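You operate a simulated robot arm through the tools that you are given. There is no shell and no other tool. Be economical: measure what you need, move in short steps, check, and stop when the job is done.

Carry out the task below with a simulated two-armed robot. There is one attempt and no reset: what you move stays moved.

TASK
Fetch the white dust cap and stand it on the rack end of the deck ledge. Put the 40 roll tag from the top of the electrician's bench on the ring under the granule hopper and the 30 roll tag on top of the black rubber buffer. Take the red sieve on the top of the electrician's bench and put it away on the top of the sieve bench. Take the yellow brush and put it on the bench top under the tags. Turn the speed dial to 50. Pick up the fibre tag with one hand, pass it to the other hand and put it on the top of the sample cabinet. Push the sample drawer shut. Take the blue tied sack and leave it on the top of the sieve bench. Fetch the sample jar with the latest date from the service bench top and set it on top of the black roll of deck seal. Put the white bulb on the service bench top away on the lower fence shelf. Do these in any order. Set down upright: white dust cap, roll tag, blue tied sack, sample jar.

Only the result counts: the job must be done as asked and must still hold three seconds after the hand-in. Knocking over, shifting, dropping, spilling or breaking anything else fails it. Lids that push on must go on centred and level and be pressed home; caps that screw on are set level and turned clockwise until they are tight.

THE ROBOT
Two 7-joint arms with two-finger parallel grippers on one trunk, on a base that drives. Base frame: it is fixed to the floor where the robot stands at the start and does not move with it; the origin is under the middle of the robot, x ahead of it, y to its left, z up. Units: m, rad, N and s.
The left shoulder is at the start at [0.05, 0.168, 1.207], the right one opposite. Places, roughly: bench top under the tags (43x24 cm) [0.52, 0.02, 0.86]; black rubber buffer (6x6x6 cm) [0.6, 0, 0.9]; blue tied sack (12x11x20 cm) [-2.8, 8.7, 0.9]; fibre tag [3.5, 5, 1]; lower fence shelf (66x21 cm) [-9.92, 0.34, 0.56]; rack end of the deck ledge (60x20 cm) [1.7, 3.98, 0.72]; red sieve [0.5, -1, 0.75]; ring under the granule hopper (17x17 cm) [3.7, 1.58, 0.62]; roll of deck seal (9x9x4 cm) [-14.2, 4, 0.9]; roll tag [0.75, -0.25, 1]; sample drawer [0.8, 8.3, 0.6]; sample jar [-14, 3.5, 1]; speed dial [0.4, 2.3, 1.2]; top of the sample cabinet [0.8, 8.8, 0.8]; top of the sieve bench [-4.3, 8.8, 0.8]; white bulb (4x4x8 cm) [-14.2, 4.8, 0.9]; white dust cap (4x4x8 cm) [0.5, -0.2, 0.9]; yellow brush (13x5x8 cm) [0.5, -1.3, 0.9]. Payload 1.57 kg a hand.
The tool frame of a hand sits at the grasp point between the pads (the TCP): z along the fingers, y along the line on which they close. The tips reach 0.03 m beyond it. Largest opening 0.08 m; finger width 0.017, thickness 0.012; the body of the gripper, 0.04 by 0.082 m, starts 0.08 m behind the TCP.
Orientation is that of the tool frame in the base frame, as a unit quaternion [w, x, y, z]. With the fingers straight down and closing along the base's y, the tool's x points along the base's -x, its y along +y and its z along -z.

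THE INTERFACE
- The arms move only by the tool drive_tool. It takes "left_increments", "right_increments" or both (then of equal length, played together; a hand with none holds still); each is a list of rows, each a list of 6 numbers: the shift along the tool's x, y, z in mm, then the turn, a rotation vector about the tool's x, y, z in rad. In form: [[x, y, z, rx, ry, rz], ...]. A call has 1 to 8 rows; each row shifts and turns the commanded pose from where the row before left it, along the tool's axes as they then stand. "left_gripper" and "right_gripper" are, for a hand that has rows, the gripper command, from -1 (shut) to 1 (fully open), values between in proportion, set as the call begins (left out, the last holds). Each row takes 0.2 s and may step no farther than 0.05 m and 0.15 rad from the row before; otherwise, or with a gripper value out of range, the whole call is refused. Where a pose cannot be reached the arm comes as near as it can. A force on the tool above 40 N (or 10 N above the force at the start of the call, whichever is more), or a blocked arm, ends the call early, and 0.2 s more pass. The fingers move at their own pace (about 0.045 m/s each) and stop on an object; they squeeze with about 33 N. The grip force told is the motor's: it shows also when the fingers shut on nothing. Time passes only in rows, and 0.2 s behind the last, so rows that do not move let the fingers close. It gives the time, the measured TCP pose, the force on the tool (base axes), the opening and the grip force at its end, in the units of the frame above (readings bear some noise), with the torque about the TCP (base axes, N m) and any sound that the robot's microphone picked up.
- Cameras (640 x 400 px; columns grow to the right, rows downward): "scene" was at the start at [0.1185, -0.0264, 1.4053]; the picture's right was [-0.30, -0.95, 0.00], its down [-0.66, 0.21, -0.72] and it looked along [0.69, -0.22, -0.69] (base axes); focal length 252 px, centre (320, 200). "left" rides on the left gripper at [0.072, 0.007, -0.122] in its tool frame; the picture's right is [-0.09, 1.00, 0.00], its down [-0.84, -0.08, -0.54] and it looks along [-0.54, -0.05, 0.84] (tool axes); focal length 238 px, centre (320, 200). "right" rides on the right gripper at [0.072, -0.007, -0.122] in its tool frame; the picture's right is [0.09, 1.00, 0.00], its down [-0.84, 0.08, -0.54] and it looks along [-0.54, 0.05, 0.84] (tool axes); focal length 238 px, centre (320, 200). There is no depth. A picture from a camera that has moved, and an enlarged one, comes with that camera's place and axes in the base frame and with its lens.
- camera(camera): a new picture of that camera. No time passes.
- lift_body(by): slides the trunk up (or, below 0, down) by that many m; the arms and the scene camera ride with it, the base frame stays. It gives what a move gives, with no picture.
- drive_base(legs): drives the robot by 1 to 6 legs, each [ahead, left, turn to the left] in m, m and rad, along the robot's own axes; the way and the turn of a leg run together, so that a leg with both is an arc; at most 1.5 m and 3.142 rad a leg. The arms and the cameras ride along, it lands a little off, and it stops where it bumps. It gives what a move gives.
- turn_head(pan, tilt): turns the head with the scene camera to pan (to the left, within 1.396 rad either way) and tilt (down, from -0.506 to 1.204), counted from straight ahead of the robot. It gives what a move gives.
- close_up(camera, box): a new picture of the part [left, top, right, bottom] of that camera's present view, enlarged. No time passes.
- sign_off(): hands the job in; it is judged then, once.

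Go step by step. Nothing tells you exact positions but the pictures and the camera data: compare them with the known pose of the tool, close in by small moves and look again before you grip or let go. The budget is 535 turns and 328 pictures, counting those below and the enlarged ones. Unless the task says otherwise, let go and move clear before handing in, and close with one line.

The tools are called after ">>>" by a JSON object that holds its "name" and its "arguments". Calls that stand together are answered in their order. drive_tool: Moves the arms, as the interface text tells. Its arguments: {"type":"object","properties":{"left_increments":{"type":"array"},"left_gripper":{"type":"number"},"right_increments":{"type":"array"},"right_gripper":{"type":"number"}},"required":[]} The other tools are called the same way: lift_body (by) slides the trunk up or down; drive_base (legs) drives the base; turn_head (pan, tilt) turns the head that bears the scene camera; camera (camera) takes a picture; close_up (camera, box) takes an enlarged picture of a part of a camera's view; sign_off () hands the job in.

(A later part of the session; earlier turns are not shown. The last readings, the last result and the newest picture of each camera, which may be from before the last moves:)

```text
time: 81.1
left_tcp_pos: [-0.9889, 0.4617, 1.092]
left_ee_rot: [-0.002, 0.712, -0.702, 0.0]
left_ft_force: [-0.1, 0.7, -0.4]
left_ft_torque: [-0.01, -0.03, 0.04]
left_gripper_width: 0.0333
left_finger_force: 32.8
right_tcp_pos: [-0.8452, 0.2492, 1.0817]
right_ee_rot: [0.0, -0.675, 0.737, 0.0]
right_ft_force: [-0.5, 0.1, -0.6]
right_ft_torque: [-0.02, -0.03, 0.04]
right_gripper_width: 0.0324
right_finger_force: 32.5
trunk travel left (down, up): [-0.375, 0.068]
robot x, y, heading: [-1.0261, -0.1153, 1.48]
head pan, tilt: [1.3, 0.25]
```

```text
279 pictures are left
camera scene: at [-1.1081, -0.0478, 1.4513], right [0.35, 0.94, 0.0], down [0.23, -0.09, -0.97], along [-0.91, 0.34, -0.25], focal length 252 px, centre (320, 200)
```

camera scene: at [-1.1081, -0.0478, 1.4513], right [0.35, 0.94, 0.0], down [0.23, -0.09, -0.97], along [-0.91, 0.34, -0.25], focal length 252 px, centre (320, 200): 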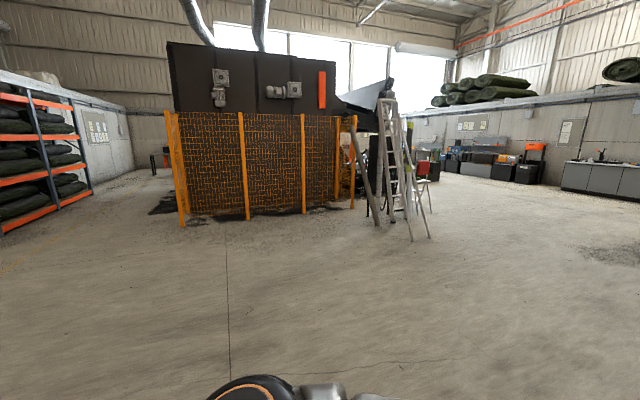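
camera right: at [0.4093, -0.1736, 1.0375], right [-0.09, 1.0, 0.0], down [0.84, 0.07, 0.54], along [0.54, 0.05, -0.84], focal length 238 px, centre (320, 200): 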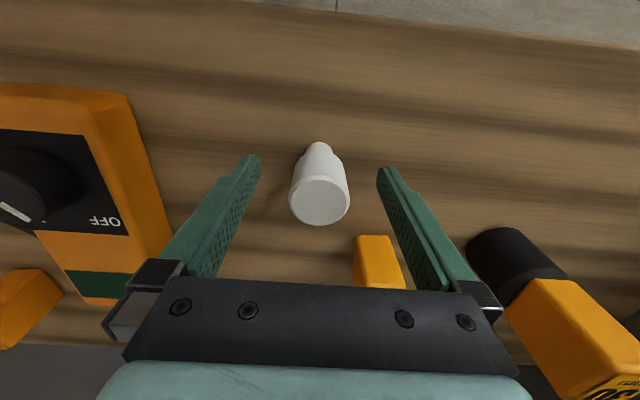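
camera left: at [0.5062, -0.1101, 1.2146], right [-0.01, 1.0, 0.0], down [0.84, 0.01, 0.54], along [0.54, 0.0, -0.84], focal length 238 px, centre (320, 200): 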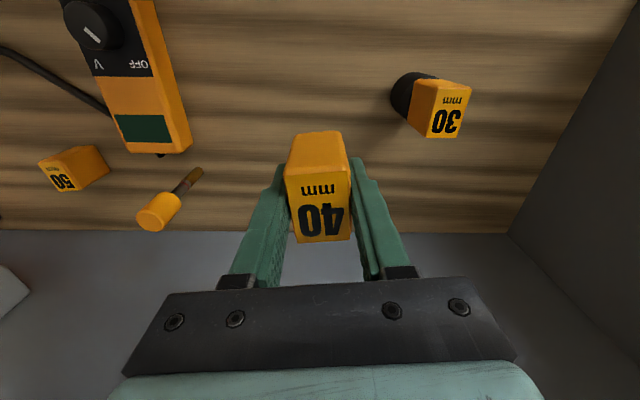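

I move up along the open floor past the control cabinet to look for a way to the ledge and hopper.

>>> {"name": "drive_base", "arguments": {"legs": [[1.5, 0.1, 0.09], [1.5, 0, 0], [1.5, 0, 0]]}}

>>> {"name": "turn_head", "arguments": {"pan": -0.9, "tilt": 0.25}}

>>> {"name": "camera", "arguments": {"camera": "scene"}}

>>> {"name": "turn_head", "arguments": {"pan": 0, "tilt": 0.25}}

>>> {"name": "camera", "arguments": {"camera": "scene"}}

```text
refused: leg 1 is longer than a leg can be; nothing moved
```

```text
time: 83.2
left_tcp_pos: [-0.9875, 0.4607, 1.0902]
left_ee_rot: [-0.001, 0.712, -0.702, 0.0]
left_ft_force: [-0.5, -0.2, -0.6]
left_ft_torque: [0.02, 0.0, -0.02]
left_gripper_width: 0.0331
left_finger_force: 32.5
right_tcp_pos: [-0.8452, 0.2492, 1.0814]
right_ee_rot: [0.0, -0.676, 0.737, 0.0]
right_ft_force: [0.4, -0.1, -0.1]
right_ft_torque: [-0.01, -0.01, 0.03]
right_gripper_width: 0.0323
right_finger_force: 32.8
trunk travel left (down, up): [-0.375, 0.068]
robot x, y, heading: [-1.0207, -0.1188, 1.488]
head pan, tilt: [-0.901, 0.25]
```

```text
278 pictures are left
camera scene: at [-0.9427, -0.0293, 1.4513], right [0.55, -0.84, 0.0], down [-0.21, -0.14, -0.97], along [0.81, 0.53, -0.25], focal length 252 px, centre (320, 200)
```

scene: 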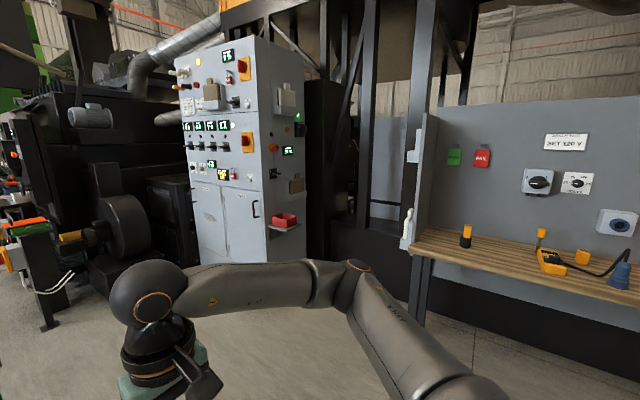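

```text
time: 84.4
left_tcp_pos: [-0.9882, 0.4618, 1.0913]
left_ee_rot: [-0.001, 0.712, -0.702, 0.001]
left_ft_force: [0.5, -0.3, -0.9]
left_ft_torque: [0.02, 0.01, 0.03]
left_gripper_width: 0.0331
left_finger_force: 32.5
right_tcp_pos: [-0.8459, 0.2501, 1.0812]
right_ee_rot: [0.0, -0.676, 0.737, 0.0]
right_ft_force: [0.1, -0.6, -0.5]
right_ft_torque: [-0.01, -0.02, 0.02]
right_gripper_width: 0.0322
right_finger_force: 32.8
trunk travel left (down, up): [-0.375, 0.068]
robot x, y, heading: [-1.024, -0.1225, 1.483]
head pan, tilt: [0.0, 0.25]
```

```text
277 pictures are left
camera scene: at [-1.0124, 0.0124, 1.4513], right [1.0, -0.09, 0.0], down [-0.02, -0.25, -0.97], along [0.09, 0.97, -0.25], focal length 252 px, centre (320, 200)
```

scene: 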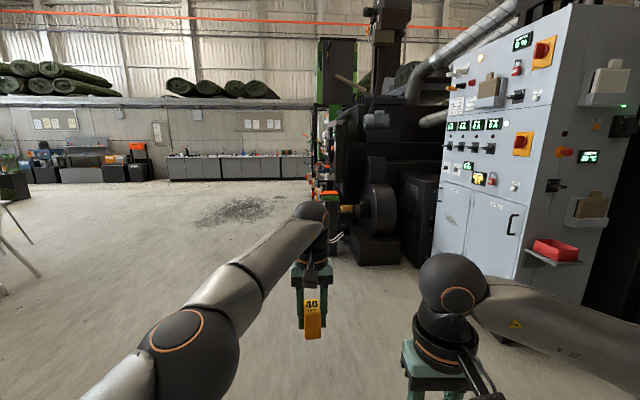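

>>> {"name": "drive_base", "arguments": {"legs": [[1.2, 0.7, 0.09], [1.5, 0, 0], [1.5, 0, 0]]}}

>>> {"name": "turn_head", "arguments": {"pan": -0.9, "tilt": 0.25}}

>>> {"name": "camera", "arguments": {"camera": "scene"}}

>>> {"name": "turn_head", "arguments": {"pan": 0, "tilt": 0.25}}

>>> {"name": "camera", "arguments": {"camera": "scene"}}

```text
time: 105.4
left_tcp_pos: [-1.6802, 4.6864, 1.0912]
left_ee_rot: [-0.002, 0.735, -0.678, 0.001]
left_ft_force: [-0.2, 0.6, -0.9]
left_ft_torque: [0.01, 0.02, 0.02]
left_gripper_width: 0.0333
left_finger_force: 33.0
right_tcp_pos: [-1.5212, 4.4841, 1.0807]
right_ee_rot: [0.0, -0.7, 0.714, 0.0]
right_ft_force: [-0.7, -0.5, -0.4]
right_ft_torque: [0.0, -0.02, -0.01]
right_gripper_width: 0.032
right_finger_force: 32.8
trunk travel left (down, up): [-0.375, 0.068]
robot x, y, heading: [-1.6756, 4.1061, 1.555]
head pan, tilt: [0.0, 0.25]
```

```text
time: 106.6
left_tcp_pos: [-1.6807, 4.6864, 1.0921]
left_ee_rot: [-0.001, 0.736, -0.677, 0.0]
left_ft_force: [0.4, -0.4, -0.6]
left_ft_torque: [-0.02, 0.01, 0.03]
left_gripper_width: 0.0331
left_finger_force: 33.0
right_tcp_pos: [-1.5228, 4.4844, 1.0814]
right_ee_rot: [0.0, -0.7, 0.714, 0.0]
right_ft_force: [0.4, -0.5, -0.4]
right_ft_torque: [0.0, 0.02, -0.01]
right_gripper_width: 0.0318
right_finger_force: 33.1
trunk travel left (down, up): [-0.375, 0.068]
robot x, y, heading: [-1.673, 4.101, 1.552]
head pan, tilt: [-0.901, 0.25]
```

```text
276 pictures are left
camera scene: at [-1.6003, 4.1996, 1.4513], right [0.61, -0.79, 0.0], down [-0.2, -0.15, -0.97], along [0.77, 0.59, -0.25], focal length 252 px, centre (320, 200)
```

scene: 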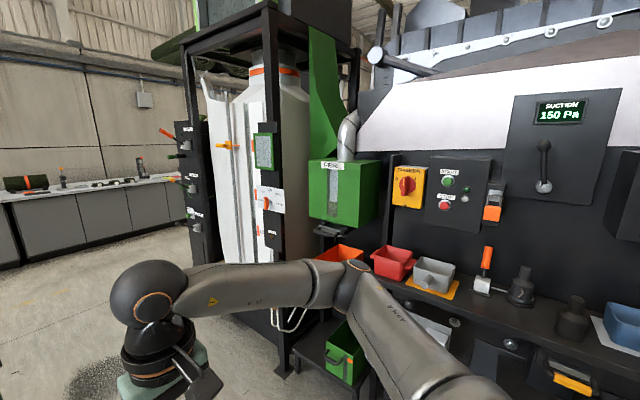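

```text
time: 107.8
left_tcp_pos: [-1.6811, 4.6856, 1.0909]
left_ee_rot: [-0.001, 0.735, -0.678, 0.0]
left_ft_force: [0.5, -1.0, -0.5]
left_ft_torque: [-0.01, 0.03, 0.0]
left_gripper_width: 0.0333
left_finger_force: 33.4
right_tcp_pos: [-1.5221, 4.4844, 1.081]
right_ee_rot: [0.0, -0.7, 0.714, 0.0]
right_ft_force: [-0.3, 0.5, -1.2]
right_ft_torque: [-0.02, -0.01, -0.01]
right_gripper_width: 0.0319
right_finger_force: 33.2
trunk travel left (down, up): [-0.375, 0.068]
robot x, y, heading: [-1.6705, 4.1072, 1.557]
head pan, tilt: [0.0, 0.25]
```

```text
275 pictures are left
camera scene: at [-1.6727, 4.2363, 1.4513], right [1.0, -0.02, 0.0], down [0.0, -0.25, -0.97], along [0.02, 0.97, -0.25], focal length 252 px, centre (320, 200)
```

scene: 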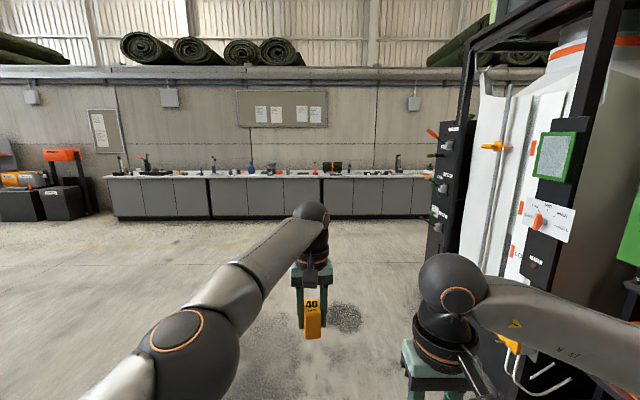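

>>> {"name": "drive_base", "arguments": {"legs": [[1.4, 0, 0.0], [1.3, 0, 0], [0, 0, -1.57]]}}

>>> {"name": "camera", "arguments": {"camera": "scene"}}

>>> {"name": "turn_head", "arguments": {"pan": -0.9, "tilt": 0.25}}

>>> {"name": "camera", "arguments": {"camera": "scene"}}

```text
time: 124.7
left_tcp_pos: [-1.0874, 6.8136, 1.0911]
left_ee_rot: [0.001, -0.057, 0.998, -0.001]
left_ft_force: [-0.3, 0.1, -0.4]
left_ft_torque: [0.0, 0.03, 0.01]
left_gripper_width: 0.0333
left_finger_force: 33.2
right_tcp_pos: [-1.2852, 6.6502, 1.0806]
right_ee_rot: [0.0, -0.003, 1.0, 0.001]
right_ft_force: [-0.2, -1.1, -0.3]
right_ft_torque: [0.0, 0.02, -0.02]
right_gripper_width: 0.032
right_finger_force: 32.8
trunk travel left (down, up): [-0.375, 0.068]
robot x, y, heading: [-1.6685, 6.7887, 0.009]
head pan, tilt: [0.0, 0.25]
```

```text
274 pictures are left
camera scene: at [-1.5346, 6.792, 1.4513], right [0.01, -1.0, 0.0], down [-0.25, 0.0, -0.97], along [0.97, 0.01, -0.25], focal length 252 px, centre (320, 200)
```

scene: 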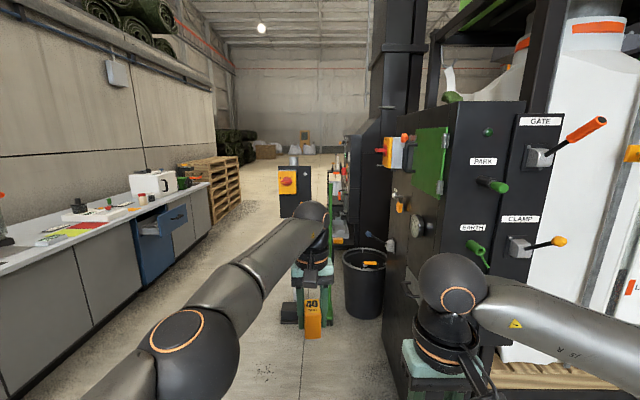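

```text
time: 125.9
left_tcp_pos: [-1.0874, 6.8148, 1.0916]
left_ee_rot: [0.001, -0.056, 0.998, 0.0]
left_ft_force: [0.2, -1.0, -0.3]
left_ft_torque: [-0.03, 0.02, 0.03]
left_gripper_width: 0.0333
left_finger_force: 32.9
right_tcp_pos: [-1.2846, 6.6509, 1.0801]
right_ee_rot: [0.0, -0.005, 1.0, 0.0]
right_ft_force: [1.4, 0.0, -0.4]
right_ft_torque: [0.02, 0.0, 0.02]
right_gripper_width: 0.032
right_finger_force: 32.7
trunk travel left (down, up): [-0.375, 0.068]
robot x, y, heading: [-1.6662, 6.79, 0.009]
head pan, tilt: [-0.901, 0.25]
```

```text
273 pictures are left
camera scene: at [-1.5693, 6.7186, 1.4513], right [-0.78, -0.63, 0.0], down [-0.16, 0.19, -0.97], along [0.61, -0.75, -0.25], focal length 252 px, centre (320, 200)
```

scene: 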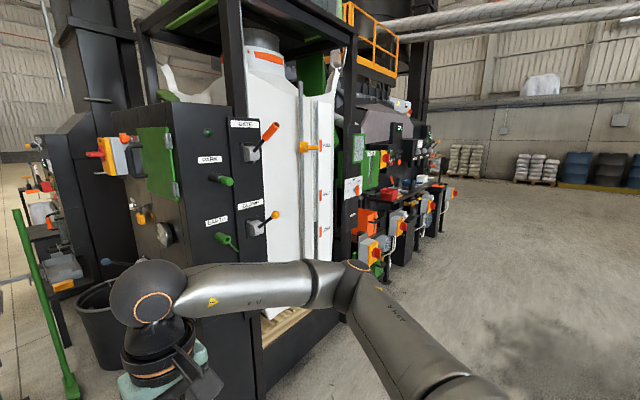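

>>> {"name": "turn_head", "arguments": {"pan": 0, "tilt": 0.35}}

>>> {"name": "drive_base", "arguments": {"legs": [[1.2, 0.5, -0.01]]}}

>>> {"name": "camera", "arguments": {"camera": "scene"}}

```text
time: 127.1
left_tcp_pos: [-1.0866, 6.8138, 1.0909]
left_ee_rot: [0.001, -0.056, 0.998, -0.001]
left_ft_force: [0.0, 0.3, -0.5]
left_ft_torque: [-0.03, -0.01, -0.02]
left_gripper_width: 0.0333
left_finger_force: 33.0
right_tcp_pos: [-1.2841, 6.6501, 1.0804]
right_ee_rot: [0.0, -0.004, 1.0, 0.0]
right_ft_force: [-0.6, 0.0, -1.3]
right_ft_torque: [-0.01, 0.0, 0.02]
right_gripper_width: 0.0318
right_finger_force: 32.8
trunk travel left (down, up): [-0.375, 0.068]
robot x, y, heading: [-1.6709, 6.795, 0.004]
head pan, tilt: [0.0, 0.351]
```

```text
time: 133.6
left_tcp_pos: [0.1104, 7.3183, 1.0906]
left_ee_rot: [0.001, -0.055, 0.998, -0.001]
left_ft_force: [0.1, 0.3, -0.8]
left_ft_torque: [0.02, 0.03, -0.03]
left_gripper_width: 0.0327
left_finger_force: 33.5
right_tcp_pos: [-0.0874, 7.1546, 1.0816]
right_ee_rot: [0.0, -0.005, 1.0, 0.0]
right_ft_force: [-0.6, 0.3, 0.1]
right_ft_torque: [-0.02, 0.01, -0.02]
right_gripper_width: 0.0321
right_finger_force: 33.2
trunk travel left (down, up): [-0.375, 0.068]
robot x, y, heading: [-0.4676, 7.2954, 0.003]
head pan, tilt: [0.0, 0.351]
```

```text
272 pictures are left
camera scene: at [-0.3382, 7.2961, 1.4418], right [0.01, -1.0, 0.0], down [-0.34, 0.0, -0.94], along [0.94, 0.01, -0.34], focal length 252 px, centre (320, 200)
```

scene: 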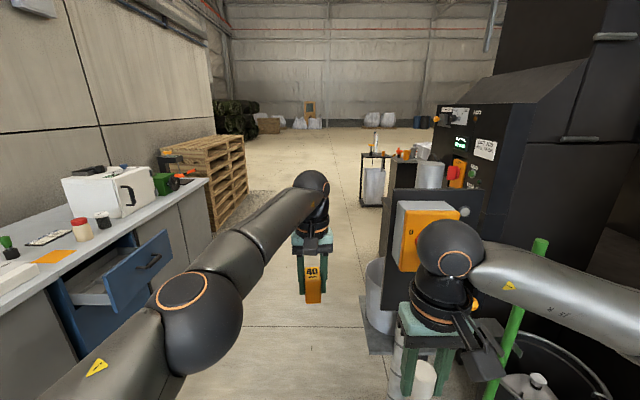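

>>> {"name": "drive_base", "arguments": {"legs": [[0.5, 0.15, 0], [1.5, 0, 0], [1.0, 0, 0]]}}

>>> {"name": "turn_head", "arguments": {"pan": -0.8, "tilt": 0.35}}

>>> {"name": "camera", "arguments": {"camera": "scene"}}

```text
time: 135.9
left_tcp_pos: [0.4537, 7.4313, 1.1052]
left_ee_rot: [0.014, -0.046, 0.999, -0.008]
left_ft_force: [0.0, -0.5, -0.1]
left_ft_torque: [0.02, -0.01, 0.0]
left_gripper_width: 0.033
left_finger_force: 33.5
right_tcp_pos: [0.2581, 7.2569, 1.1009]
right_ee_rot: [0.029, 0.025, 0.999, -0.003]
right_ft_force: [0.2, 0.1, -0.6]
right_ft_torque: [0.01, -0.02, 0.01]
right_gripper_width: 0.032
right_finger_force: 33.0
trunk travel left (down, up): [-0.375, 0.068]
robot x, y, heading: [-0.1052, 7.4135, -0.011]
head pan, tilt: [0.0, 0.351]
stopped in leg 1: the robot was blocked; the commanded pose is now the measured one
```

```text
time: 137.1
left_tcp_pos: [0.4543, 7.4321, 1.1085]
left_ee_rot: [0.016, -0.047, 0.999, -0.007]
left_ft_force: [0.0, -0.3, -0.8]
left_ft_torque: [0.02, 0.02, 0.0]
left_gripper_width: 0.0331
left_finger_force: 32.9
right_tcp_pos: [0.2587, 7.2581, 1.1008]
right_ee_rot: [0.026, 0.025, 0.999, -0.004]
right_ft_force: [-0.2, 0.8, 0.1]
right_ft_torque: [-0.02, 0.0, -0.02]
right_gripper_width: 0.0318
right_finger_force: 33.6
trunk travel left (down, up): [-0.375, 0.068]
robot x, y, heading: [-0.1043, 7.4125, -0.011]
head pan, tilt: [-0.799, 0.351]
```

```text
271 pictures are left
camera scene: at [-0.0336, 7.3551, 1.4453], right [-0.72, -0.69, -0.01], down [-0.21, 0.24, -0.95], along [0.66, -0.68, -0.32], focal length 252 px, centre (320, 200)
```

scene: 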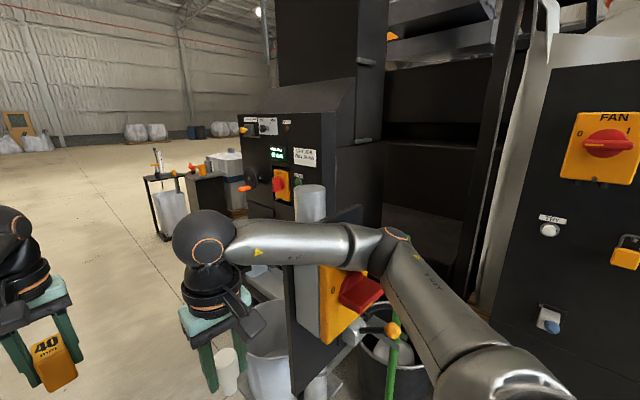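

>>> {"name": "drive_base", "arguments": {"legs": [[-0.3, 0, 0.01]]}}

>>> {"name": "turn_head", "arguments": {"pan": -0.5, "tilt": 0.6}}

>>> {"name": "camera", "arguments": {"camera": "scene"}}

>>> {"name": "turn_head", "arguments": {"pan": 0.6, "tilt": 0.6}}

>>> {"name": "camera", "arguments": {"camera": "scene"}}

```text
time: 139.1
left_tcp_pos: [0.1765, 7.4315, 1.0917]
left_ee_rot: [0.001, -0.054, 0.999, -0.001]
left_ft_force: [0.1, 0.1, -0.4]
left_ft_torque: [0.01, -0.01, -0.01]
left_gripper_width: 0.0331
left_finger_force: 32.8
right_tcp_pos: [-0.0158, 7.2553, 1.0862]
right_ee_rot: [0.01, 0.017, 1.0, 0.001]
right_ft_force: [0.1, 0.6, -0.8]
right_ft_torque: [0.0, -0.03, 0.01]
right_gripper_width: 0.0318
right_finger_force: 33.0
trunk travel left (down, up): [-0.375, 0.068]
robot x, y, heading: [-0.4023, 7.4124, 0.007]
head pan, tilt: [-0.799, 0.351]
```

```text
time: 139.9
left_tcp_pos: [0.1768, 7.4314, 1.0899]
left_ee_rot: [0.001, -0.054, 0.999, -0.001]
left_ft_force: [-0.5, 0.3, -0.7]
left_ft_torque: [-0.01, -0.03, 0.01]
left_gripper_width: 0.0332
left_finger_force: 33.1
right_tcp_pos: [-0.0157, 7.2557, 1.086]
right_ee_rot: [0.008, 0.017, 1.0, 0.0]
right_ft_force: [0.7, 0.3, -0.1]
right_ft_torque: [0.0, 0.04, -0.02]
right_gripper_width: 0.0319
right_finger_force: 33.1
trunk travel left (down, up): [-0.375, 0.068]
robot x, y, heading: [-0.4024, 7.4136, 0.008]
head pan, tilt: [-0.499, 0.6]
```

```text
270 pictures are left
camera scene: at [-0.2863, 7.3688, 1.4191], right [-0.47, -0.88, 0.0], down [-0.5, 0.27, -0.83], along [0.73, -0.39, -0.56], focal length 252 px, centre (320, 200)
```

scene: 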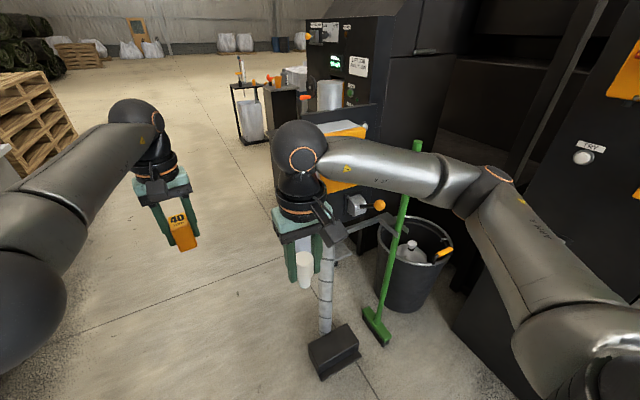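

```text
time: 141.3
left_tcp_pos: [0.177, 7.4327, 1.0897]
left_ee_rot: [0.0, -0.055, 0.998, -0.001]
left_ft_force: [0.2, 0.3, -0.4]
left_ft_torque: [0.03, -0.01, -0.02]
left_gripper_width: 0.0333
left_finger_force: 33.6
right_tcp_pos: [-0.0175, 7.2563, 1.0861]
right_ee_rot: [0.009, 0.017, 1.0, 0.002]
right_ft_force: [-0.1, -0.1, -0.3]
right_ft_torque: [0.04, -0.01, 0.01]
right_gripper_width: 0.0319
right_finger_force: 32.4
trunk travel left (down, up): [-0.375, 0.068]
robot x, y, heading: [-0.4017, 7.4101, 0.001]
head pan, tilt: [0.6, 0.6]
```

```text
269 pictures are left
camera scene: at [-0.2913, 7.461, 1.4191], right [0.57, -0.82, 0.0], down [-0.46, -0.32, -0.83], along [0.68, 0.47, -0.56], focal length 252 px, centre (320, 200)
```

scene: 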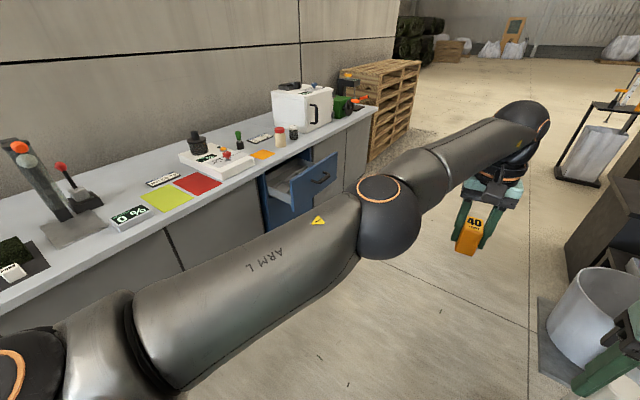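

A stand with a post stood in the way on the right. I shift left and go through nearer the cabinet side.

>>> {"name": "drive_base", "arguments": {"legs": [[0.0, 0.28, 0], [1.0, 0, 0]]}}

>>> {"name": "turn_head", "arguments": {"pan": -0.7, "tilt": 0.5}}

>>> {"name": "camera", "arguments": {"camera": "scene"}}

```text
time: 148.0
left_tcp_pos: [1.1651, 7.7362, 1.0904]
left_ee_rot: [0.001, -0.063, 0.998, -0.001]
left_ft_force: [0.1, 0.6, 0.4]
left_ft_torque: [0.03, 0.0, 0.01]
left_gripper_width: 0.0334
left_finger_force: 32.4
right_tcp_pos: [0.9751, 7.5551, 1.0874]
right_ee_rot: [0.008, 0.008, 1.0, 0.001]
right_ft_force: [0.1, 0.1, -1.1]
right_ft_torque: [0.02, 0.02, -0.01]
right_gripper_width: 0.0319
right_finger_force: 33.2
trunk travel left (down, up): [-0.375, 0.068]
robot x, y, heading: [0.5815, 7.7105, 0.022]
head pan, tilt: [0.6, 0.6]
```

```text
time: 149.4
left_tcp_pos: [1.1654, 7.7348, 1.0901]
left_ee_rot: [0.001, -0.064, 0.998, -0.001]
left_ft_force: [-0.3, 0.4, -0.8]
left_ft_torque: [-0.02, 0.01, 0.0]
left_gripper_width: 0.0332
left_finger_force: 33.4
right_tcp_pos: [0.9754, 7.5551, 1.0857]
right_ee_rot: [0.008, 0.008, 1.0, 0.0]
right_ft_force: [0.2, 0.1, 0.1]
right_ft_torque: [-0.01, 0.0, -0.01]
right_gripper_width: 0.032
right_finger_force: 33.9
trunk travel left (down, up): [-0.375, 0.068]
robot x, y, heading: [0.5861, 7.7072, 0.018]
head pan, tilt: [-0.7, 0.499]
```

```text
268 pictures are left
camera scene: at [0.695, 7.6478, 1.4282], right [-0.63, -0.78, 0.0], down [-0.37, 0.3, -0.88], along [0.68, -0.55, -0.48], focal length 252 px, centre (320, 200)
```

scene: 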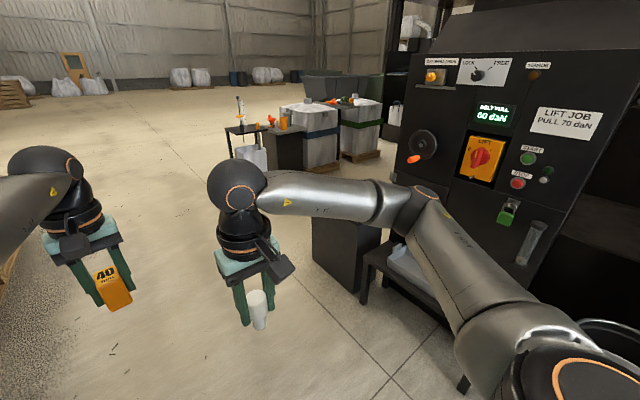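

>>> {"name": "drive_base", "arguments": {"legs": [[1.4, 0, -0.02], [0.5, 0, 0], [0, 0, -1.57]]}}

>>> {"name": "turn_head", "arguments": {"pan": 0, "tilt": 0.4}}

>>> {"name": "camera", "arguments": {"camera": "scene"}}

```text
time: 162.7
left_tcp_pos: [2.476, 7.1294, 1.0909]
left_ee_rot: [0.0, 0.671, 0.741, -0.002]
left_ft_force: [0.3, -0.4, -0.7]
left_ft_torque: [0.01, 0.0, 0.02]
left_gripper_width: 0.033
left_finger_force: 33.2
right_tcp_pos: [2.3009, 7.325, 1.0864]
right_ee_rot: [0.007, 0.723, 0.691, -0.006]
right_ft_force: [-0.1, 0.1, 0.1]
right_ft_torque: [0.0, -0.02, 0.02]
right_gripper_width: 0.0319
right_finger_force: 32.8
trunk travel left (down, up): [-0.375, 0.068]
robot x, y, heading: [2.4599, 7.7092, -1.572]
head pan, tilt: [-0.7, 0.499]
```

```text
time: 163.7
left_tcp_pos: [2.4755, 7.1286, 1.0898]
left_ee_rot: [0.001, 0.672, 0.741, -0.002]
left_ft_force: [-0.3, 0.2, -0.3]
left_ft_torque: [0.03, -0.04, 0.01]
left_gripper_width: 0.0334
left_finger_force: 33.2
right_tcp_pos: [2.3015, 7.3238, 1.0859]
right_ee_rot: [0.006, 0.722, 0.692, -0.006]
right_ft_force: [0.3, -0.3, 0.2]
right_ft_torque: [0.04, 0.03, -0.02]
right_gripper_width: 0.0318
right_finger_force: 33.0
trunk travel left (down, up): [-0.375, 0.068]
robot x, y, heading: [2.463, 7.7068, -1.575]
head pan, tilt: [0.0, 0.4]
```

```text
267 pictures are left
camera scene: at [2.4615, 7.5764, 1.4373], right [-1.0, 0.01, 0.0], down [0.0, 0.39, -0.92], along [-0.01, -0.92, -0.39], focal length 252 px, centre (320, 200)
```

scene: 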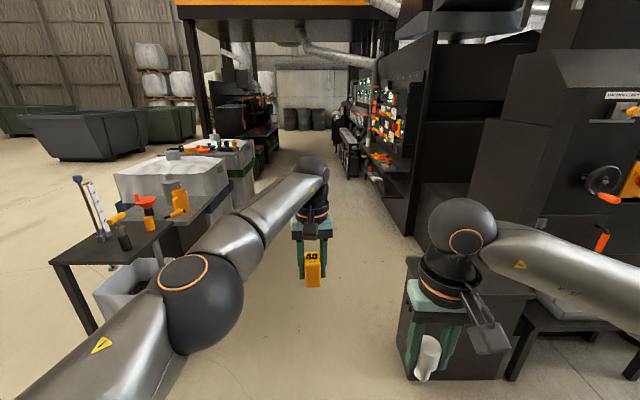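

>>> {"name": "drive_base", "arguments": {"legs": [[1.4, 0, 0], [0.9, 0, 0]]}}

>>> {"name": "camera", "arguments": {"camera": "scene"}}

>>> {"name": "turn_head", "arguments": {"pan": 0.9, "tilt": 0.4}}

>>> {"name": "camera", "arguments": {"camera": "scene"}}

>>> {"name": "turn_head", "arguments": {"pan": -0.7, "tilt": 0.5}}

>>> {"name": "camera", "arguments": {"camera": "scene"}}

```text
time: 175.1
left_tcp_pos: [2.3736, 4.8289, 1.0902]
left_ee_rot: [0.0, 0.683, 0.73, -0.002]
left_ft_force: [-0.3, 0.2, -0.6]
left_ft_torque: [-0.03, -0.02, 0.01]
left_gripper_width: 0.0334
left_finger_force: 32.9
right_tcp_pos: [2.2053, 5.03, 1.0864]
right_ee_rot: [0.007, 0.734, 0.68, -0.006]
right_ft_force: [-0.1, 0.0, -0.2]
right_ft_torque: [-0.03, 0.0, -0.01]
right_gripper_width: 0.0317
right_finger_force: 33.6
trunk travel left (down, up): [-0.375, 0.068]
robot x, y, heading: [2.3786, 5.4086, -1.606]
head pan, tilt: [0.0, 0.4]
```

```text
266 pictures are left
camera scene: at [2.3742, 5.2754, 1.4373], right [-1.0, 0.04, 0.0], down [0.01, 0.39, -0.92], along [-0.03, -0.92, -0.39], focal length 252 px, centre (320, 200)
```

scene: 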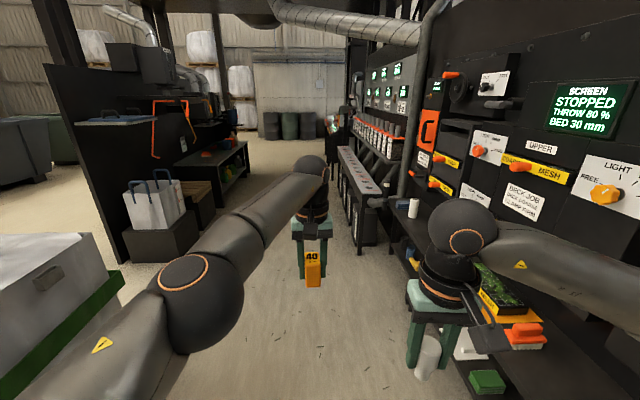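

```text
time: 176.3
left_tcp_pos: [2.3736, 4.8283, 1.0909]
left_ee_rot: [0.0, 0.683, 0.73, -0.001]
left_ft_force: [0.3, -0.2, -1.1]
left_ft_torque: [-0.01, 0.01, -0.01]
left_gripper_width: 0.0334
left_finger_force: 33.0
right_tcp_pos: [2.2059, 5.0297, 1.0861]
right_ee_rot: [0.007, 0.733, 0.68, -0.006]
right_ft_force: [-0.4, 0.0, 0.7]
right_ft_torque: [0.02, 0.01, 0.01]
right_gripper_width: 0.0318
right_finger_force: 32.8
trunk travel left (down, up): [-0.375, 0.068]
robot x, y, heading: [2.3798, 5.4094, -1.609]
head pan, tilt: [0.901, 0.4]
```

```text
265 pictures are left
camera scene: at [2.448, 5.308, 1.4373], right [-0.65, -0.76, 0.0], down [-0.3, 0.25, -0.92], along [0.7, -0.6, -0.39], focal length 252 px, centre (320, 200)
```

scene: 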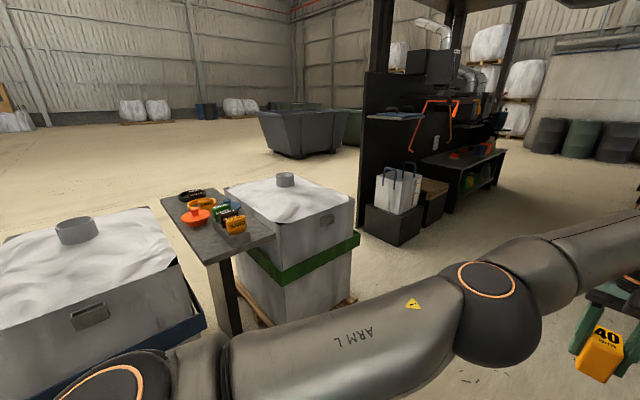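

```text
time: 177.9
left_tcp_pos: [2.3738, 4.8279, 1.0911]
left_ee_rot: [-0.001, 0.683, 0.73, -0.002]
left_ft_force: [-0.3, -0.4, 0.0]
left_ft_torque: [-0.01, 0.02, 0.0]
left_gripper_width: 0.0333
left_finger_force: 33.1
right_tcp_pos: [2.2067, 5.0293, 1.0871]
right_ee_rot: [0.007, 0.734, 0.679, -0.006]
right_ft_force: [-0.2, 0.9, -1.0]
right_ft_torque: [0.03, 0.0, 0.02]
right_gripper_width: 0.0317
right_finger_force: 33.4
trunk travel left (down, up): [-0.375, 0.068]
robot x, y, heading: [2.3794, 5.4124, -1.614]
head pan, tilt: [-0.7, 0.499]
```

```text
264 pictures are left
camera scene: at [2.3165, 5.3009, 1.4282], right [-0.74, 0.67, 0.0], down [0.32, 0.35, -0.88], along [-0.59, -0.65, -0.48], focal length 252 px, centre (320, 200)
```

scene: 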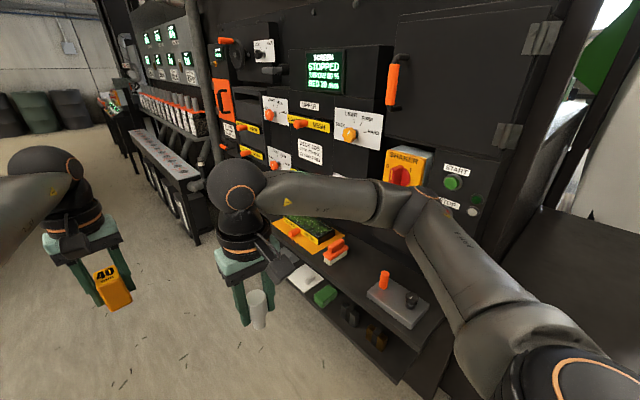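

>>> {"name": "drive_base", "arguments": {"legs": [[1.35, 0.12, 0.04], [0, 0, -1.57]]}}

>>> {"name": "turn_head", "arguments": {"pan": 0, "tilt": 0.6}}

>>> {"name": "camera", "arguments": {"camera": "scene"}}

```text
time: 188.6
left_tcp_pos: [1.9052, 4.0662, 1.0912]
left_ee_rot: [-0.002, 0.999, 0.043, -0.001]
left_ft_force: [0.1, 0.0, -1.6]
left_ft_torque: [-0.02, 0.03, -0.04]
left_gripper_width: 0.033
left_finger_force: 32.7
right_tcp_pos: [2.1038, 4.2375, 1.0872]
right_ee_rot: [0.0, 1.0, -0.027, -0.008]
right_ft_force: [0.3, 0.6, 0.4]
right_ft_torque: [-0.01, 0.0, -0.02]
right_gripper_width: 0.0318
right_finger_force: 33.5
trunk travel left (down, up): [-0.375, 0.068]
robot x, y, heading: [2.4872, 4.0743, 3.122]
head pan, tilt: [-0.7, 0.499]
```

```text
time: 189.6
left_tcp_pos: [1.906, 4.0662, 1.0902]
left_ee_rot: [-0.001, 0.999, 0.043, -0.001]
left_ft_force: [0.0, 1.0, -0.2]
left_ft_torque: [0.01, 0.0, 0.02]
left_gripper_width: 0.0334
left_finger_force: 33.1
right_tcp_pos: [2.1038, 4.2378, 1.0856]
right_ee_rot: [0.001, 1.0, -0.027, -0.009]
right_ft_force: [0.1, 0.1, -1.1]
right_ft_torque: [-0.03, -0.01, -0.01]
right_gripper_width: 0.0318
right_finger_force: 33.3
trunk travel left (down, up): [-0.375, 0.068]
robot x, y, heading: [2.4841, 4.0727, 3.126]
head pan, tilt: [0.0, 0.6]
```

```text
263 pictures are left
camera scene: at [2.3594, 4.0733, 1.4191], right [0.02, 1.0, 0.0], down [0.56, -0.01, -0.83], along [-0.82, 0.01, -0.56], focal length 252 px, centre (320, 200)
```

scene: 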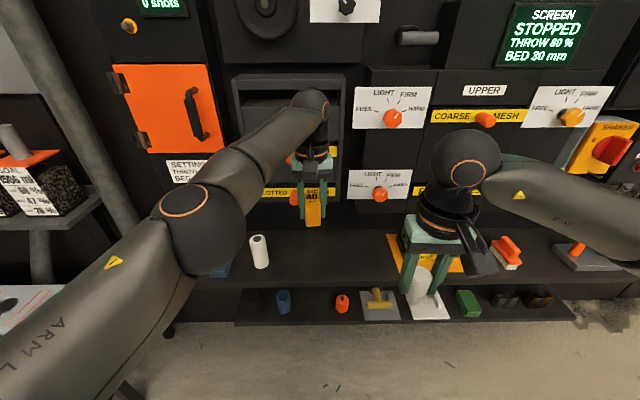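

>>> {"name": "drive_tool", "arguments": {"left_increments": [[0, 40, 0, 0, 0, 0], [0, 40, 0, 0, 0, 0], [0, 40, 0, 0, 0, 0], [20, 40, 0, 0, 0, 0], [40, 0, 0, 0, 0, 0], [40, 0, 0, 0, 0, 0]]}}

>>> {"name": "close_up", "arguments": {"camera": "scene", "box": [180, 170, 500, 370]}}

```text
time: 191.0
left_tcp_pos: [1.9011, 4.0437, 1.1048]
left_ee_rot: [0.0, 0.999, 0.043, -0.001]
left_ft_force: [-0.3, 0.0, -0.8]
left_ft_torque: [-0.04, 0.01, -0.02]
left_gripper_width: 0.033
left_finger_force: 33.2
left hand out of reach, approached as far as the arm can: row 1, 2, 3, 4, 5, 6
right_tcp_pos: [2.1036, 4.2383, 1.0869]
right_ee_rot: [0.001, 1.0, -0.027, -0.01]
right_ft_force: [-0.2, 0.1, -0.6]
right_ft_torque: [0.0, 0.02, -0.02]
right_gripper_width: 0.0317
right_finger_force: 33.7
trunk travel left (down, up): [-0.375, 0.068]
robot x, y, heading: [2.4879, 4.0719, 3.125]
head pan, tilt: [0.0, 0.6]
```

```text
2.00 times, centred on (340, 270) of scene
camera zoom: at [2.3598, 4.0734, 1.4191], right [0.02, 1.0, 0.0], down [0.56, -0.01, -0.83], along [-0.83, 0.01, -0.56], focal length 505 px, centre (280, 60)
```

zoom: 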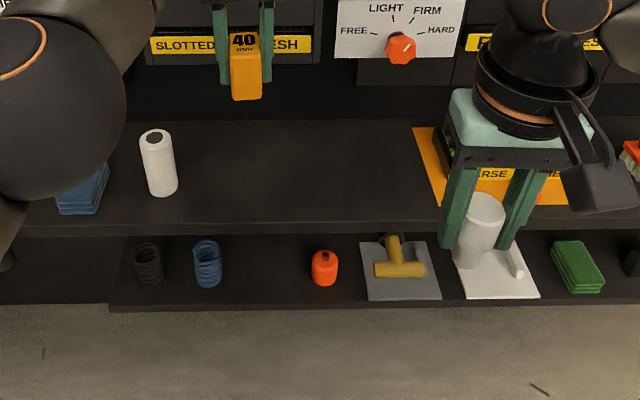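

>>> {"name": "drive_tool", "arguments": {"left_increments": [[0, 0, 0, 0, 0, 0.1], [0, 0, 0, 0, 0, 0.1], [0, 0, -20, 0, 0, 0.1], [0, 0, -20, 0, 0, 0]]}}

>>> {"name": "camera", "arguments": {"camera": "scene"}}

```text
time: 192.0
left_tcp_pos: [1.9062, 4.0396, 1.1401]
left_ee_rot: [-0.002, 0.994, -0.106, -0.001]
left_ft_force: [0.5, 0.6, -1.2]
left_ft_torque: [-0.02, 0.0, -0.01]
left_gripper_width: 0.0331
left_finger_force: 33.2
left hand out of reach, approached as far as the arm can: row 4
right_tcp_pos: [2.104, 4.2396, 1.0854]
right_ee_rot: [0.001, 1.0, -0.027, -0.009]
right_ft_force: [0.1, 0.1, 0.9]
right_ft_torque: [-0.02, 0.03, 0.0]
right_gripper_width: 0.0318
right_finger_force: 33.1
trunk travel left (down, up): [-0.375, 0.068]
robot x, y, heading: [2.487, 4.0713, 3.128]
head pan, tilt: [0.0, 0.6]
```

```text
261 pictures are left
camera scene: at [2.3597, 4.0736, 1.4191], right [0.02, 1.0, 0.0], down [0.56, -0.01, -0.83], along [-0.83, 0.01, -0.56], focal length 252 px, centre (320, 200)
```

scene: 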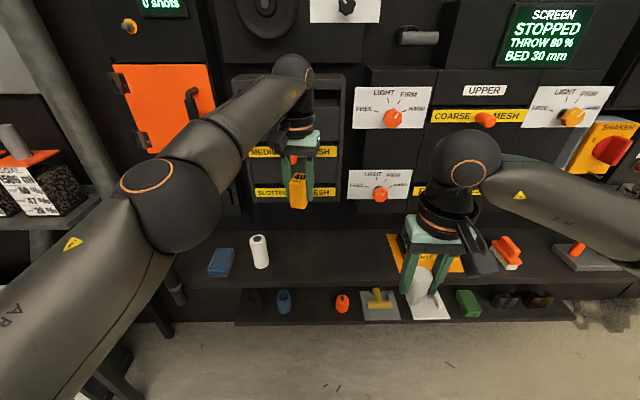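

>>> {"name": "drive_tool", "arguments": {"left_increments": [[0, 30, 0, 0, 0, 0], [0, 30, 0, 0, 0, 0], [20, 30, 0, 0, 0, 0], [30, 20, 0, 0, 0, 0], [30, 0, 0, 0, 0, 0]]}}

```text
time: 193.2
left_tcp_pos: [1.963, 3.9124, 1.1416]
left_ee_rot: [-0.001, 0.995, -0.105, 0.0]
left_ft_force: [0.6, 0.4, -0.9]
left_ft_torque: [-0.01, 0.03, 0.03]
left_gripper_width: 0.0333
left_finger_force: 33.0
right_tcp_pos: [2.1045, 4.2382, 1.0865]
right_ee_rot: [0.0, 1.0, -0.026, -0.009]
right_ft_force: [-0.8, 0.6, -1.4]
right_ft_torque: [-0.01, -0.01, 0.0]
right_gripper_width: 0.0317
right_finger_force: 32.8
trunk travel left (down, up): [-0.375, 0.068]
robot x, y, heading: [2.4879, 4.0754, 3.128]
head pan, tilt: [0.0, 0.6]
```

>>> {"name": "drive_tool", "arguments": {"left_increments": [[40, 0, 0, 0, 0, -0.05], [40, 10, 0, 0, 0, -0.05], [40, 10, 0, 0, 0, -0.05], [30, 10, 0, 0, 0, 0]]}}

>>> {"name": "drive_base", "arguments": {"legs": [[0.2, 0, 0.013]]}}

>>> {"name": "drive_tool", "arguments": {"right_increments": [[-40, 20, 0, 0, 0, -0.025], [-40, 25, 0, 0, 0, -0.025], [-30, 25, 0, 0, 0.0, 0]]}}

>>> {"name": "camera", "arguments": {"camera": "scene"}}

>>> {"name": "camera", "arguments": {"camera": "right"}}

```text
time: 194.2
left_tcp_pos: [2.1072, 3.8643, 1.1419]
left_ee_rot: [-0.001, 1.0, -0.031, 0.0]
left_ft_force: [0.4, 0.1, 0.0]
left_ft_torque: [0.03, 0.01, 0.0]
left_gripper_width: 0.0332
left_finger_force: 33.0
right_tcp_pos: [2.1036, 4.2375, 1.0865]
right_ee_rot: [0.001, 1.0, -0.028, -0.01]
right_ft_force: [0.7, 0.1, -0.5]
right_ft_torque: [0.0, 0.04, 0.01]
right_gripper_width: 0.0319
right_finger_force: 32.8
trunk travel left (down, up): [-0.375, 0.068]
robot x, y, heading: [2.4897, 4.0759, 3.121]
head pan, tilt: [0.0, 0.6]
```

```text
time: 195.8
left_tcp_pos: [1.9127, 3.8615, 1.1411]
left_ee_rot: [-0.001, 1.0, -0.025, -0.001]
left_ft_force: [0.0, -0.3, -0.7]
left_ft_torque: [0.03, -0.03, 0.02]
left_gripper_width: 0.0333
left_finger_force: 32.3
right_tcp_pos: [1.9043, 4.2347, 1.0855]
right_ee_rot: [0.001, 1.0, -0.021, -0.009]
right_ft_force: [0.8, -0.9, 0.1]
right_ft_torque: [0.01, 0.0, -0.02]
right_gripper_width: 0.0317
right_finger_force: 33.4
trunk travel left (down, up): [-0.375, 0.068]
robot x, y, heading: [2.2913, 4.0737, 3.137]
head pan, tilt: [0.0, 0.6]
```

```text
time: 196.6
left_tcp_pos: [1.9128, 3.8617, 1.1398]
left_ee_rot: [-0.001, 1.0, -0.025, -0.001]
left_ft_force: [-0.1, -0.3, -0.7]
left_ft_torque: [-0.01, -0.04, -0.03]
left_gripper_width: 0.0334
left_finger_force: 32.6
right_tcp_pos: [1.7938, 4.1662, 1.0878]
right_ee_rot: [0.0, 1.0, 0.003, -0.009]
right_ft_force: [0.2, -0.9, -0.6]
right_ft_torque: [0.04, 0.02, 0.0]
right_gripper_width: 0.0317
right_finger_force: 32.7
trunk travel left (down, up): [-0.375, 0.068]
robot x, y, heading: [2.2907, 4.075, 3.137]
head pan, tilt: [0.0, 0.6]
```

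```text
260 pictures are left
camera scene: at [2.1628, 4.0729, 1.419], right [0.0, 1.0, 0.0], down [0.57, 0.0, -0.82], along [-0.82, 0.0, -0.57], focal length 252 px, centre (320, 200)
```

scene: 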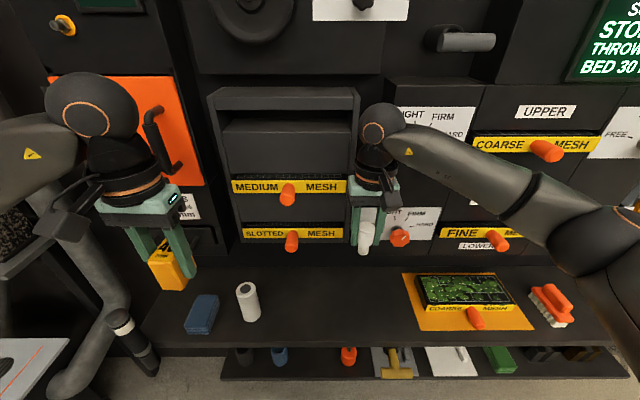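

```text
259 pictures are left
camera right: at [1.8689, 4.173, 1.2083], right [0.1, -0.99, 0.0], down [-0.83, -0.08, 0.56], along [-0.55, -0.05, -0.83], focal length 238 px, centre (320, 200)
```

right: 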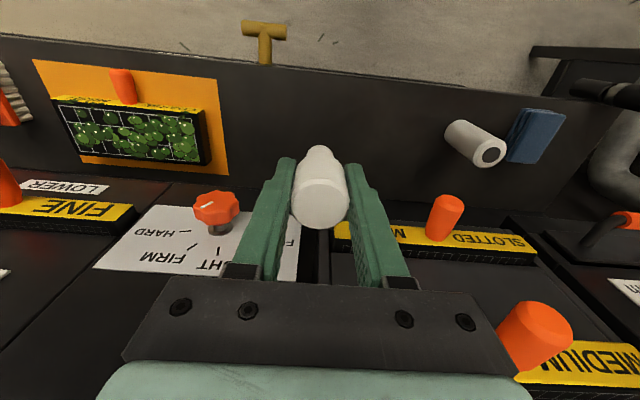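

>>> {"name": "drive_tool", "arguments": {"right_increments": [[-22, 23, 0, 0, 0.018, 0], [-22, 23, 20, 0, 0, 0], [0, 0, 45, 0, 0, 0], [0, 0, 45, 0, 0, 0], [0, 0, 45, 0, 0, 0], [0, 0, 45, 0, 0, 0], [0, 0, 45, 0, 0, 0], [0, 0, 30, 0, 0, 0]]}}

>>> {"name": "camera", "arguments": {"camera": "scene"}}

>>> {"name": "camera", "arguments": {"camera": "right"}}

```text
time: 198.4
left_tcp_pos: [1.9131, 3.8621, 1.1415]
left_ee_rot: [-0.001, 1.0, -0.024, -0.001]
left_ft_force: [-0.1, -0.1, -1.1]
left_ft_torque: [-0.02, 0.02, 0.01]
left_gripper_width: 0.0332
left_finger_force: 33.3
right_tcp_pos: [1.7497, 4.1219, 0.8148]
right_ee_rot: [0.001, 1.0, 0.004, 0.0]
right_ft_force: [0.2, -0.8, -0.7]
right_ft_torque: [0.0, 0.01, 0.01]
right_gripper_width: 0.0319
right_finger_force: 33.2
trunk travel left (down, up): [-0.375, 0.068]
robot x, y, heading: [2.2916, 4.0733, 3.137]
head pan, tilt: [0.0, 0.6]
```

```text
258 pictures are left
camera scene: at [2.1631, 4.0737, 1.4191], right [0.0, 1.0, 0.0], down [0.57, 0.0, -0.82], along [-0.82, 0.0, -0.57], focal length 252 px, centre (320, 200)
```

scene: 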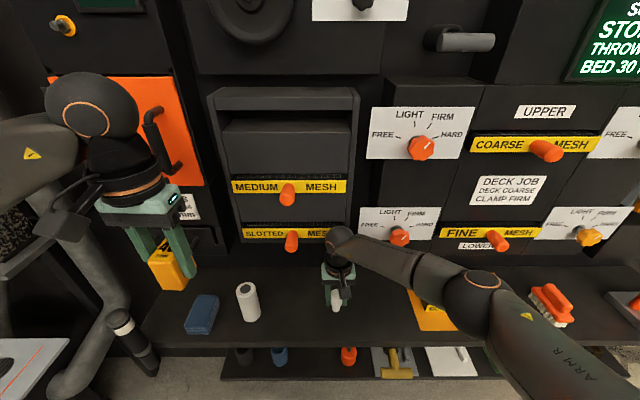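

```text
257 pictures are left
camera right: at [1.8228, 4.129, 0.9365], right [0.1, -0.99, 0.0], down [-0.84, -0.08, 0.54], along [-0.54, -0.05, -0.84], focal length 238 px, centre (320, 200)
```

right: 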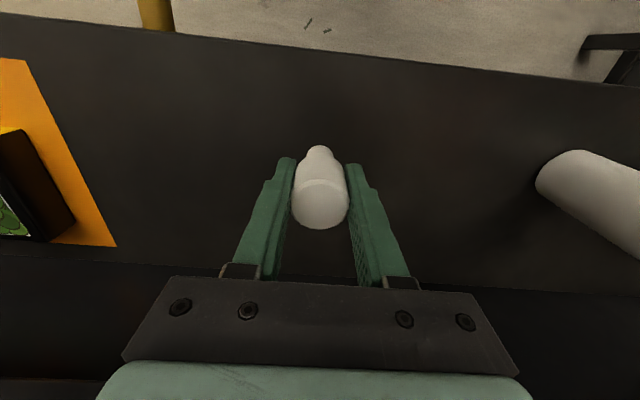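

>>> {"name": "drive_tool", "arguments": {"right_increments": [[0, 0, 15, 0, 0, 0], [0, 0, 15, 0, 0, 0], [0, 0, 3, 0, 0, 0], [0, 0, 0, 0, 0, 0]]}}

>>> {"name": "drive_tool", "arguments": {"right_increments": [[0, 0, 2, 0, 0, 0], [0, 0, 2, 0, 0, 0], [0, 0, 0, 0, 0, 0]]}}

```text
time: 199.4
left_tcp_pos: [1.9125, 3.8616, 1.1411]
left_ee_rot: [-0.001, 1.0, -0.026, -0.001]
left_ft_force: [0.0, 0.8, -0.5]
left_ft_torque: [0.01, 0.01, 0.03]
left_gripper_width: 0.0335
left_finger_force: 32.8
right_tcp_pos: [1.7515, 4.1203, 0.7819]
right_ee_rot: [0.0, 1.0, 0.004, 0.0]
right_ft_force: [-0.1, 0.2, 0.0]
right_ft_torque: [0.01, 0.0, -0.01]
right_gripper_width: 0.0317
right_finger_force: 33.4
trunk travel left (down, up): [-0.375, 0.068]
robot x, y, heading: [2.2923, 4.0761, 3.142]
head pan, tilt: [0.0, 0.6]
```

```text
time: 200.2
left_tcp_pos: [1.9125, 3.8606, 1.1407]
left_ee_rot: [-0.001, 1.0, -0.025, -0.001]
left_ft_force: [-0.6, -0.2, 0.3]
left_ft_torque: [0.0, 0.0, 0.0]
left_gripper_width: 0.0332
left_finger_force: 33.5
right_tcp_pos: [1.751, 4.1213, 0.7774]
right_ee_rot: [0.0, 1.0, 0.003, 0.0]
right_ft_force: [-0.4, -0.2, -1.1]
right_ft_torque: [-0.02, 0.0, 0.0]
right_gripper_width: 0.0318
right_finger_force: 33.0
trunk travel left (down, up): [-0.375, 0.068]
robot x, y, heading: [2.2942, 4.074, 3.136]
head pan, tilt: [0.0, 0.6]
```

>>> {"name": "drive_tool", "arguments": {"right_increments": [[0, 0, 1, 0, 0, 0], [0, 0, 1, 0, 0, 0], [0, 0, 1, 0, 0, 0], [0, 0, 0, 0, 0, 0]]}}

>>> {"name": "drive_tool", "arguments": {"right_increments": [[0, 0, 1, 0, 0, 0], [0, 0, 1, 0, 0, 0], [0, 0, 1, 0, 0, 0], [0, 0, 0, 0, 0, 0]]}}

>>> {"name": "camera", "arguments": {"camera": "right"}}

```text
time: 201.2
left_tcp_pos: [1.9144, 3.8617, 1.1429]
left_ee_rot: [-0.001, 1.0, -0.026, -0.002]
left_ft_force: [0.3, 0.4, -0.5]
left_ft_torque: [0.02, -0.01, 0.01]
left_gripper_width: 0.0333
left_finger_force: 32.9
right_tcp_pos: [1.7505, 4.1213, 0.7744]
right_ee_rot: [0.001, 1.0, 0.004, -0.002]
right_ft_force: [0.6, 1.1, 10.5]
right_ft_torque: [0.07, 0.01, 0.0]
right_gripper_width: 0.0319
right_finger_force: 33.1
trunk travel left (down, up): [-0.375, 0.068]
robot x, y, heading: [2.2904, 4.0767, 3.14]
head pan, tilt: [0.0, 0.6]
```

```text
time: 202.2
left_tcp_pos: [1.9158, 3.8615, 1.1435]
left_ee_rot: [-0.001, 1.0, -0.024, -0.002]
left_ft_force: [-0.5, 0.6, 0.1]
left_ft_torque: [-0.03, -0.04, 0.02]
left_gripper_width: 0.0333
left_finger_force: 33.6
right_tcp_pos: [1.7508, 4.1199, 0.775]
right_ee_rot: [0.001, 1.0, 0.003, -0.004]
right_ft_force: [3.1, 3.7, 32.2]
right_ft_torque: [0.19, -0.16, -0.01]
right_gripper_width: 0.0319
right_finger_force: 33.3
trunk travel left (down, up): [-0.375, 0.068]
robot x, y, heading: [2.2914, 4.078, 3.138]
head pan, tilt: [0.0, 0.6]
```

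```text
256 pictures are left
camera right: at [1.8237, 4.1275, 0.8969], right [0.1, -1.0, 0.0], down [-0.83, -0.08, 0.55], along [-0.55, -0.05, -0.84], focal length 238 px, centre (320, 200)
```

right: 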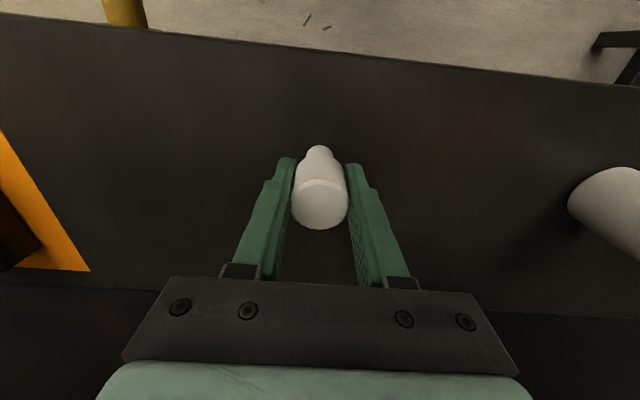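

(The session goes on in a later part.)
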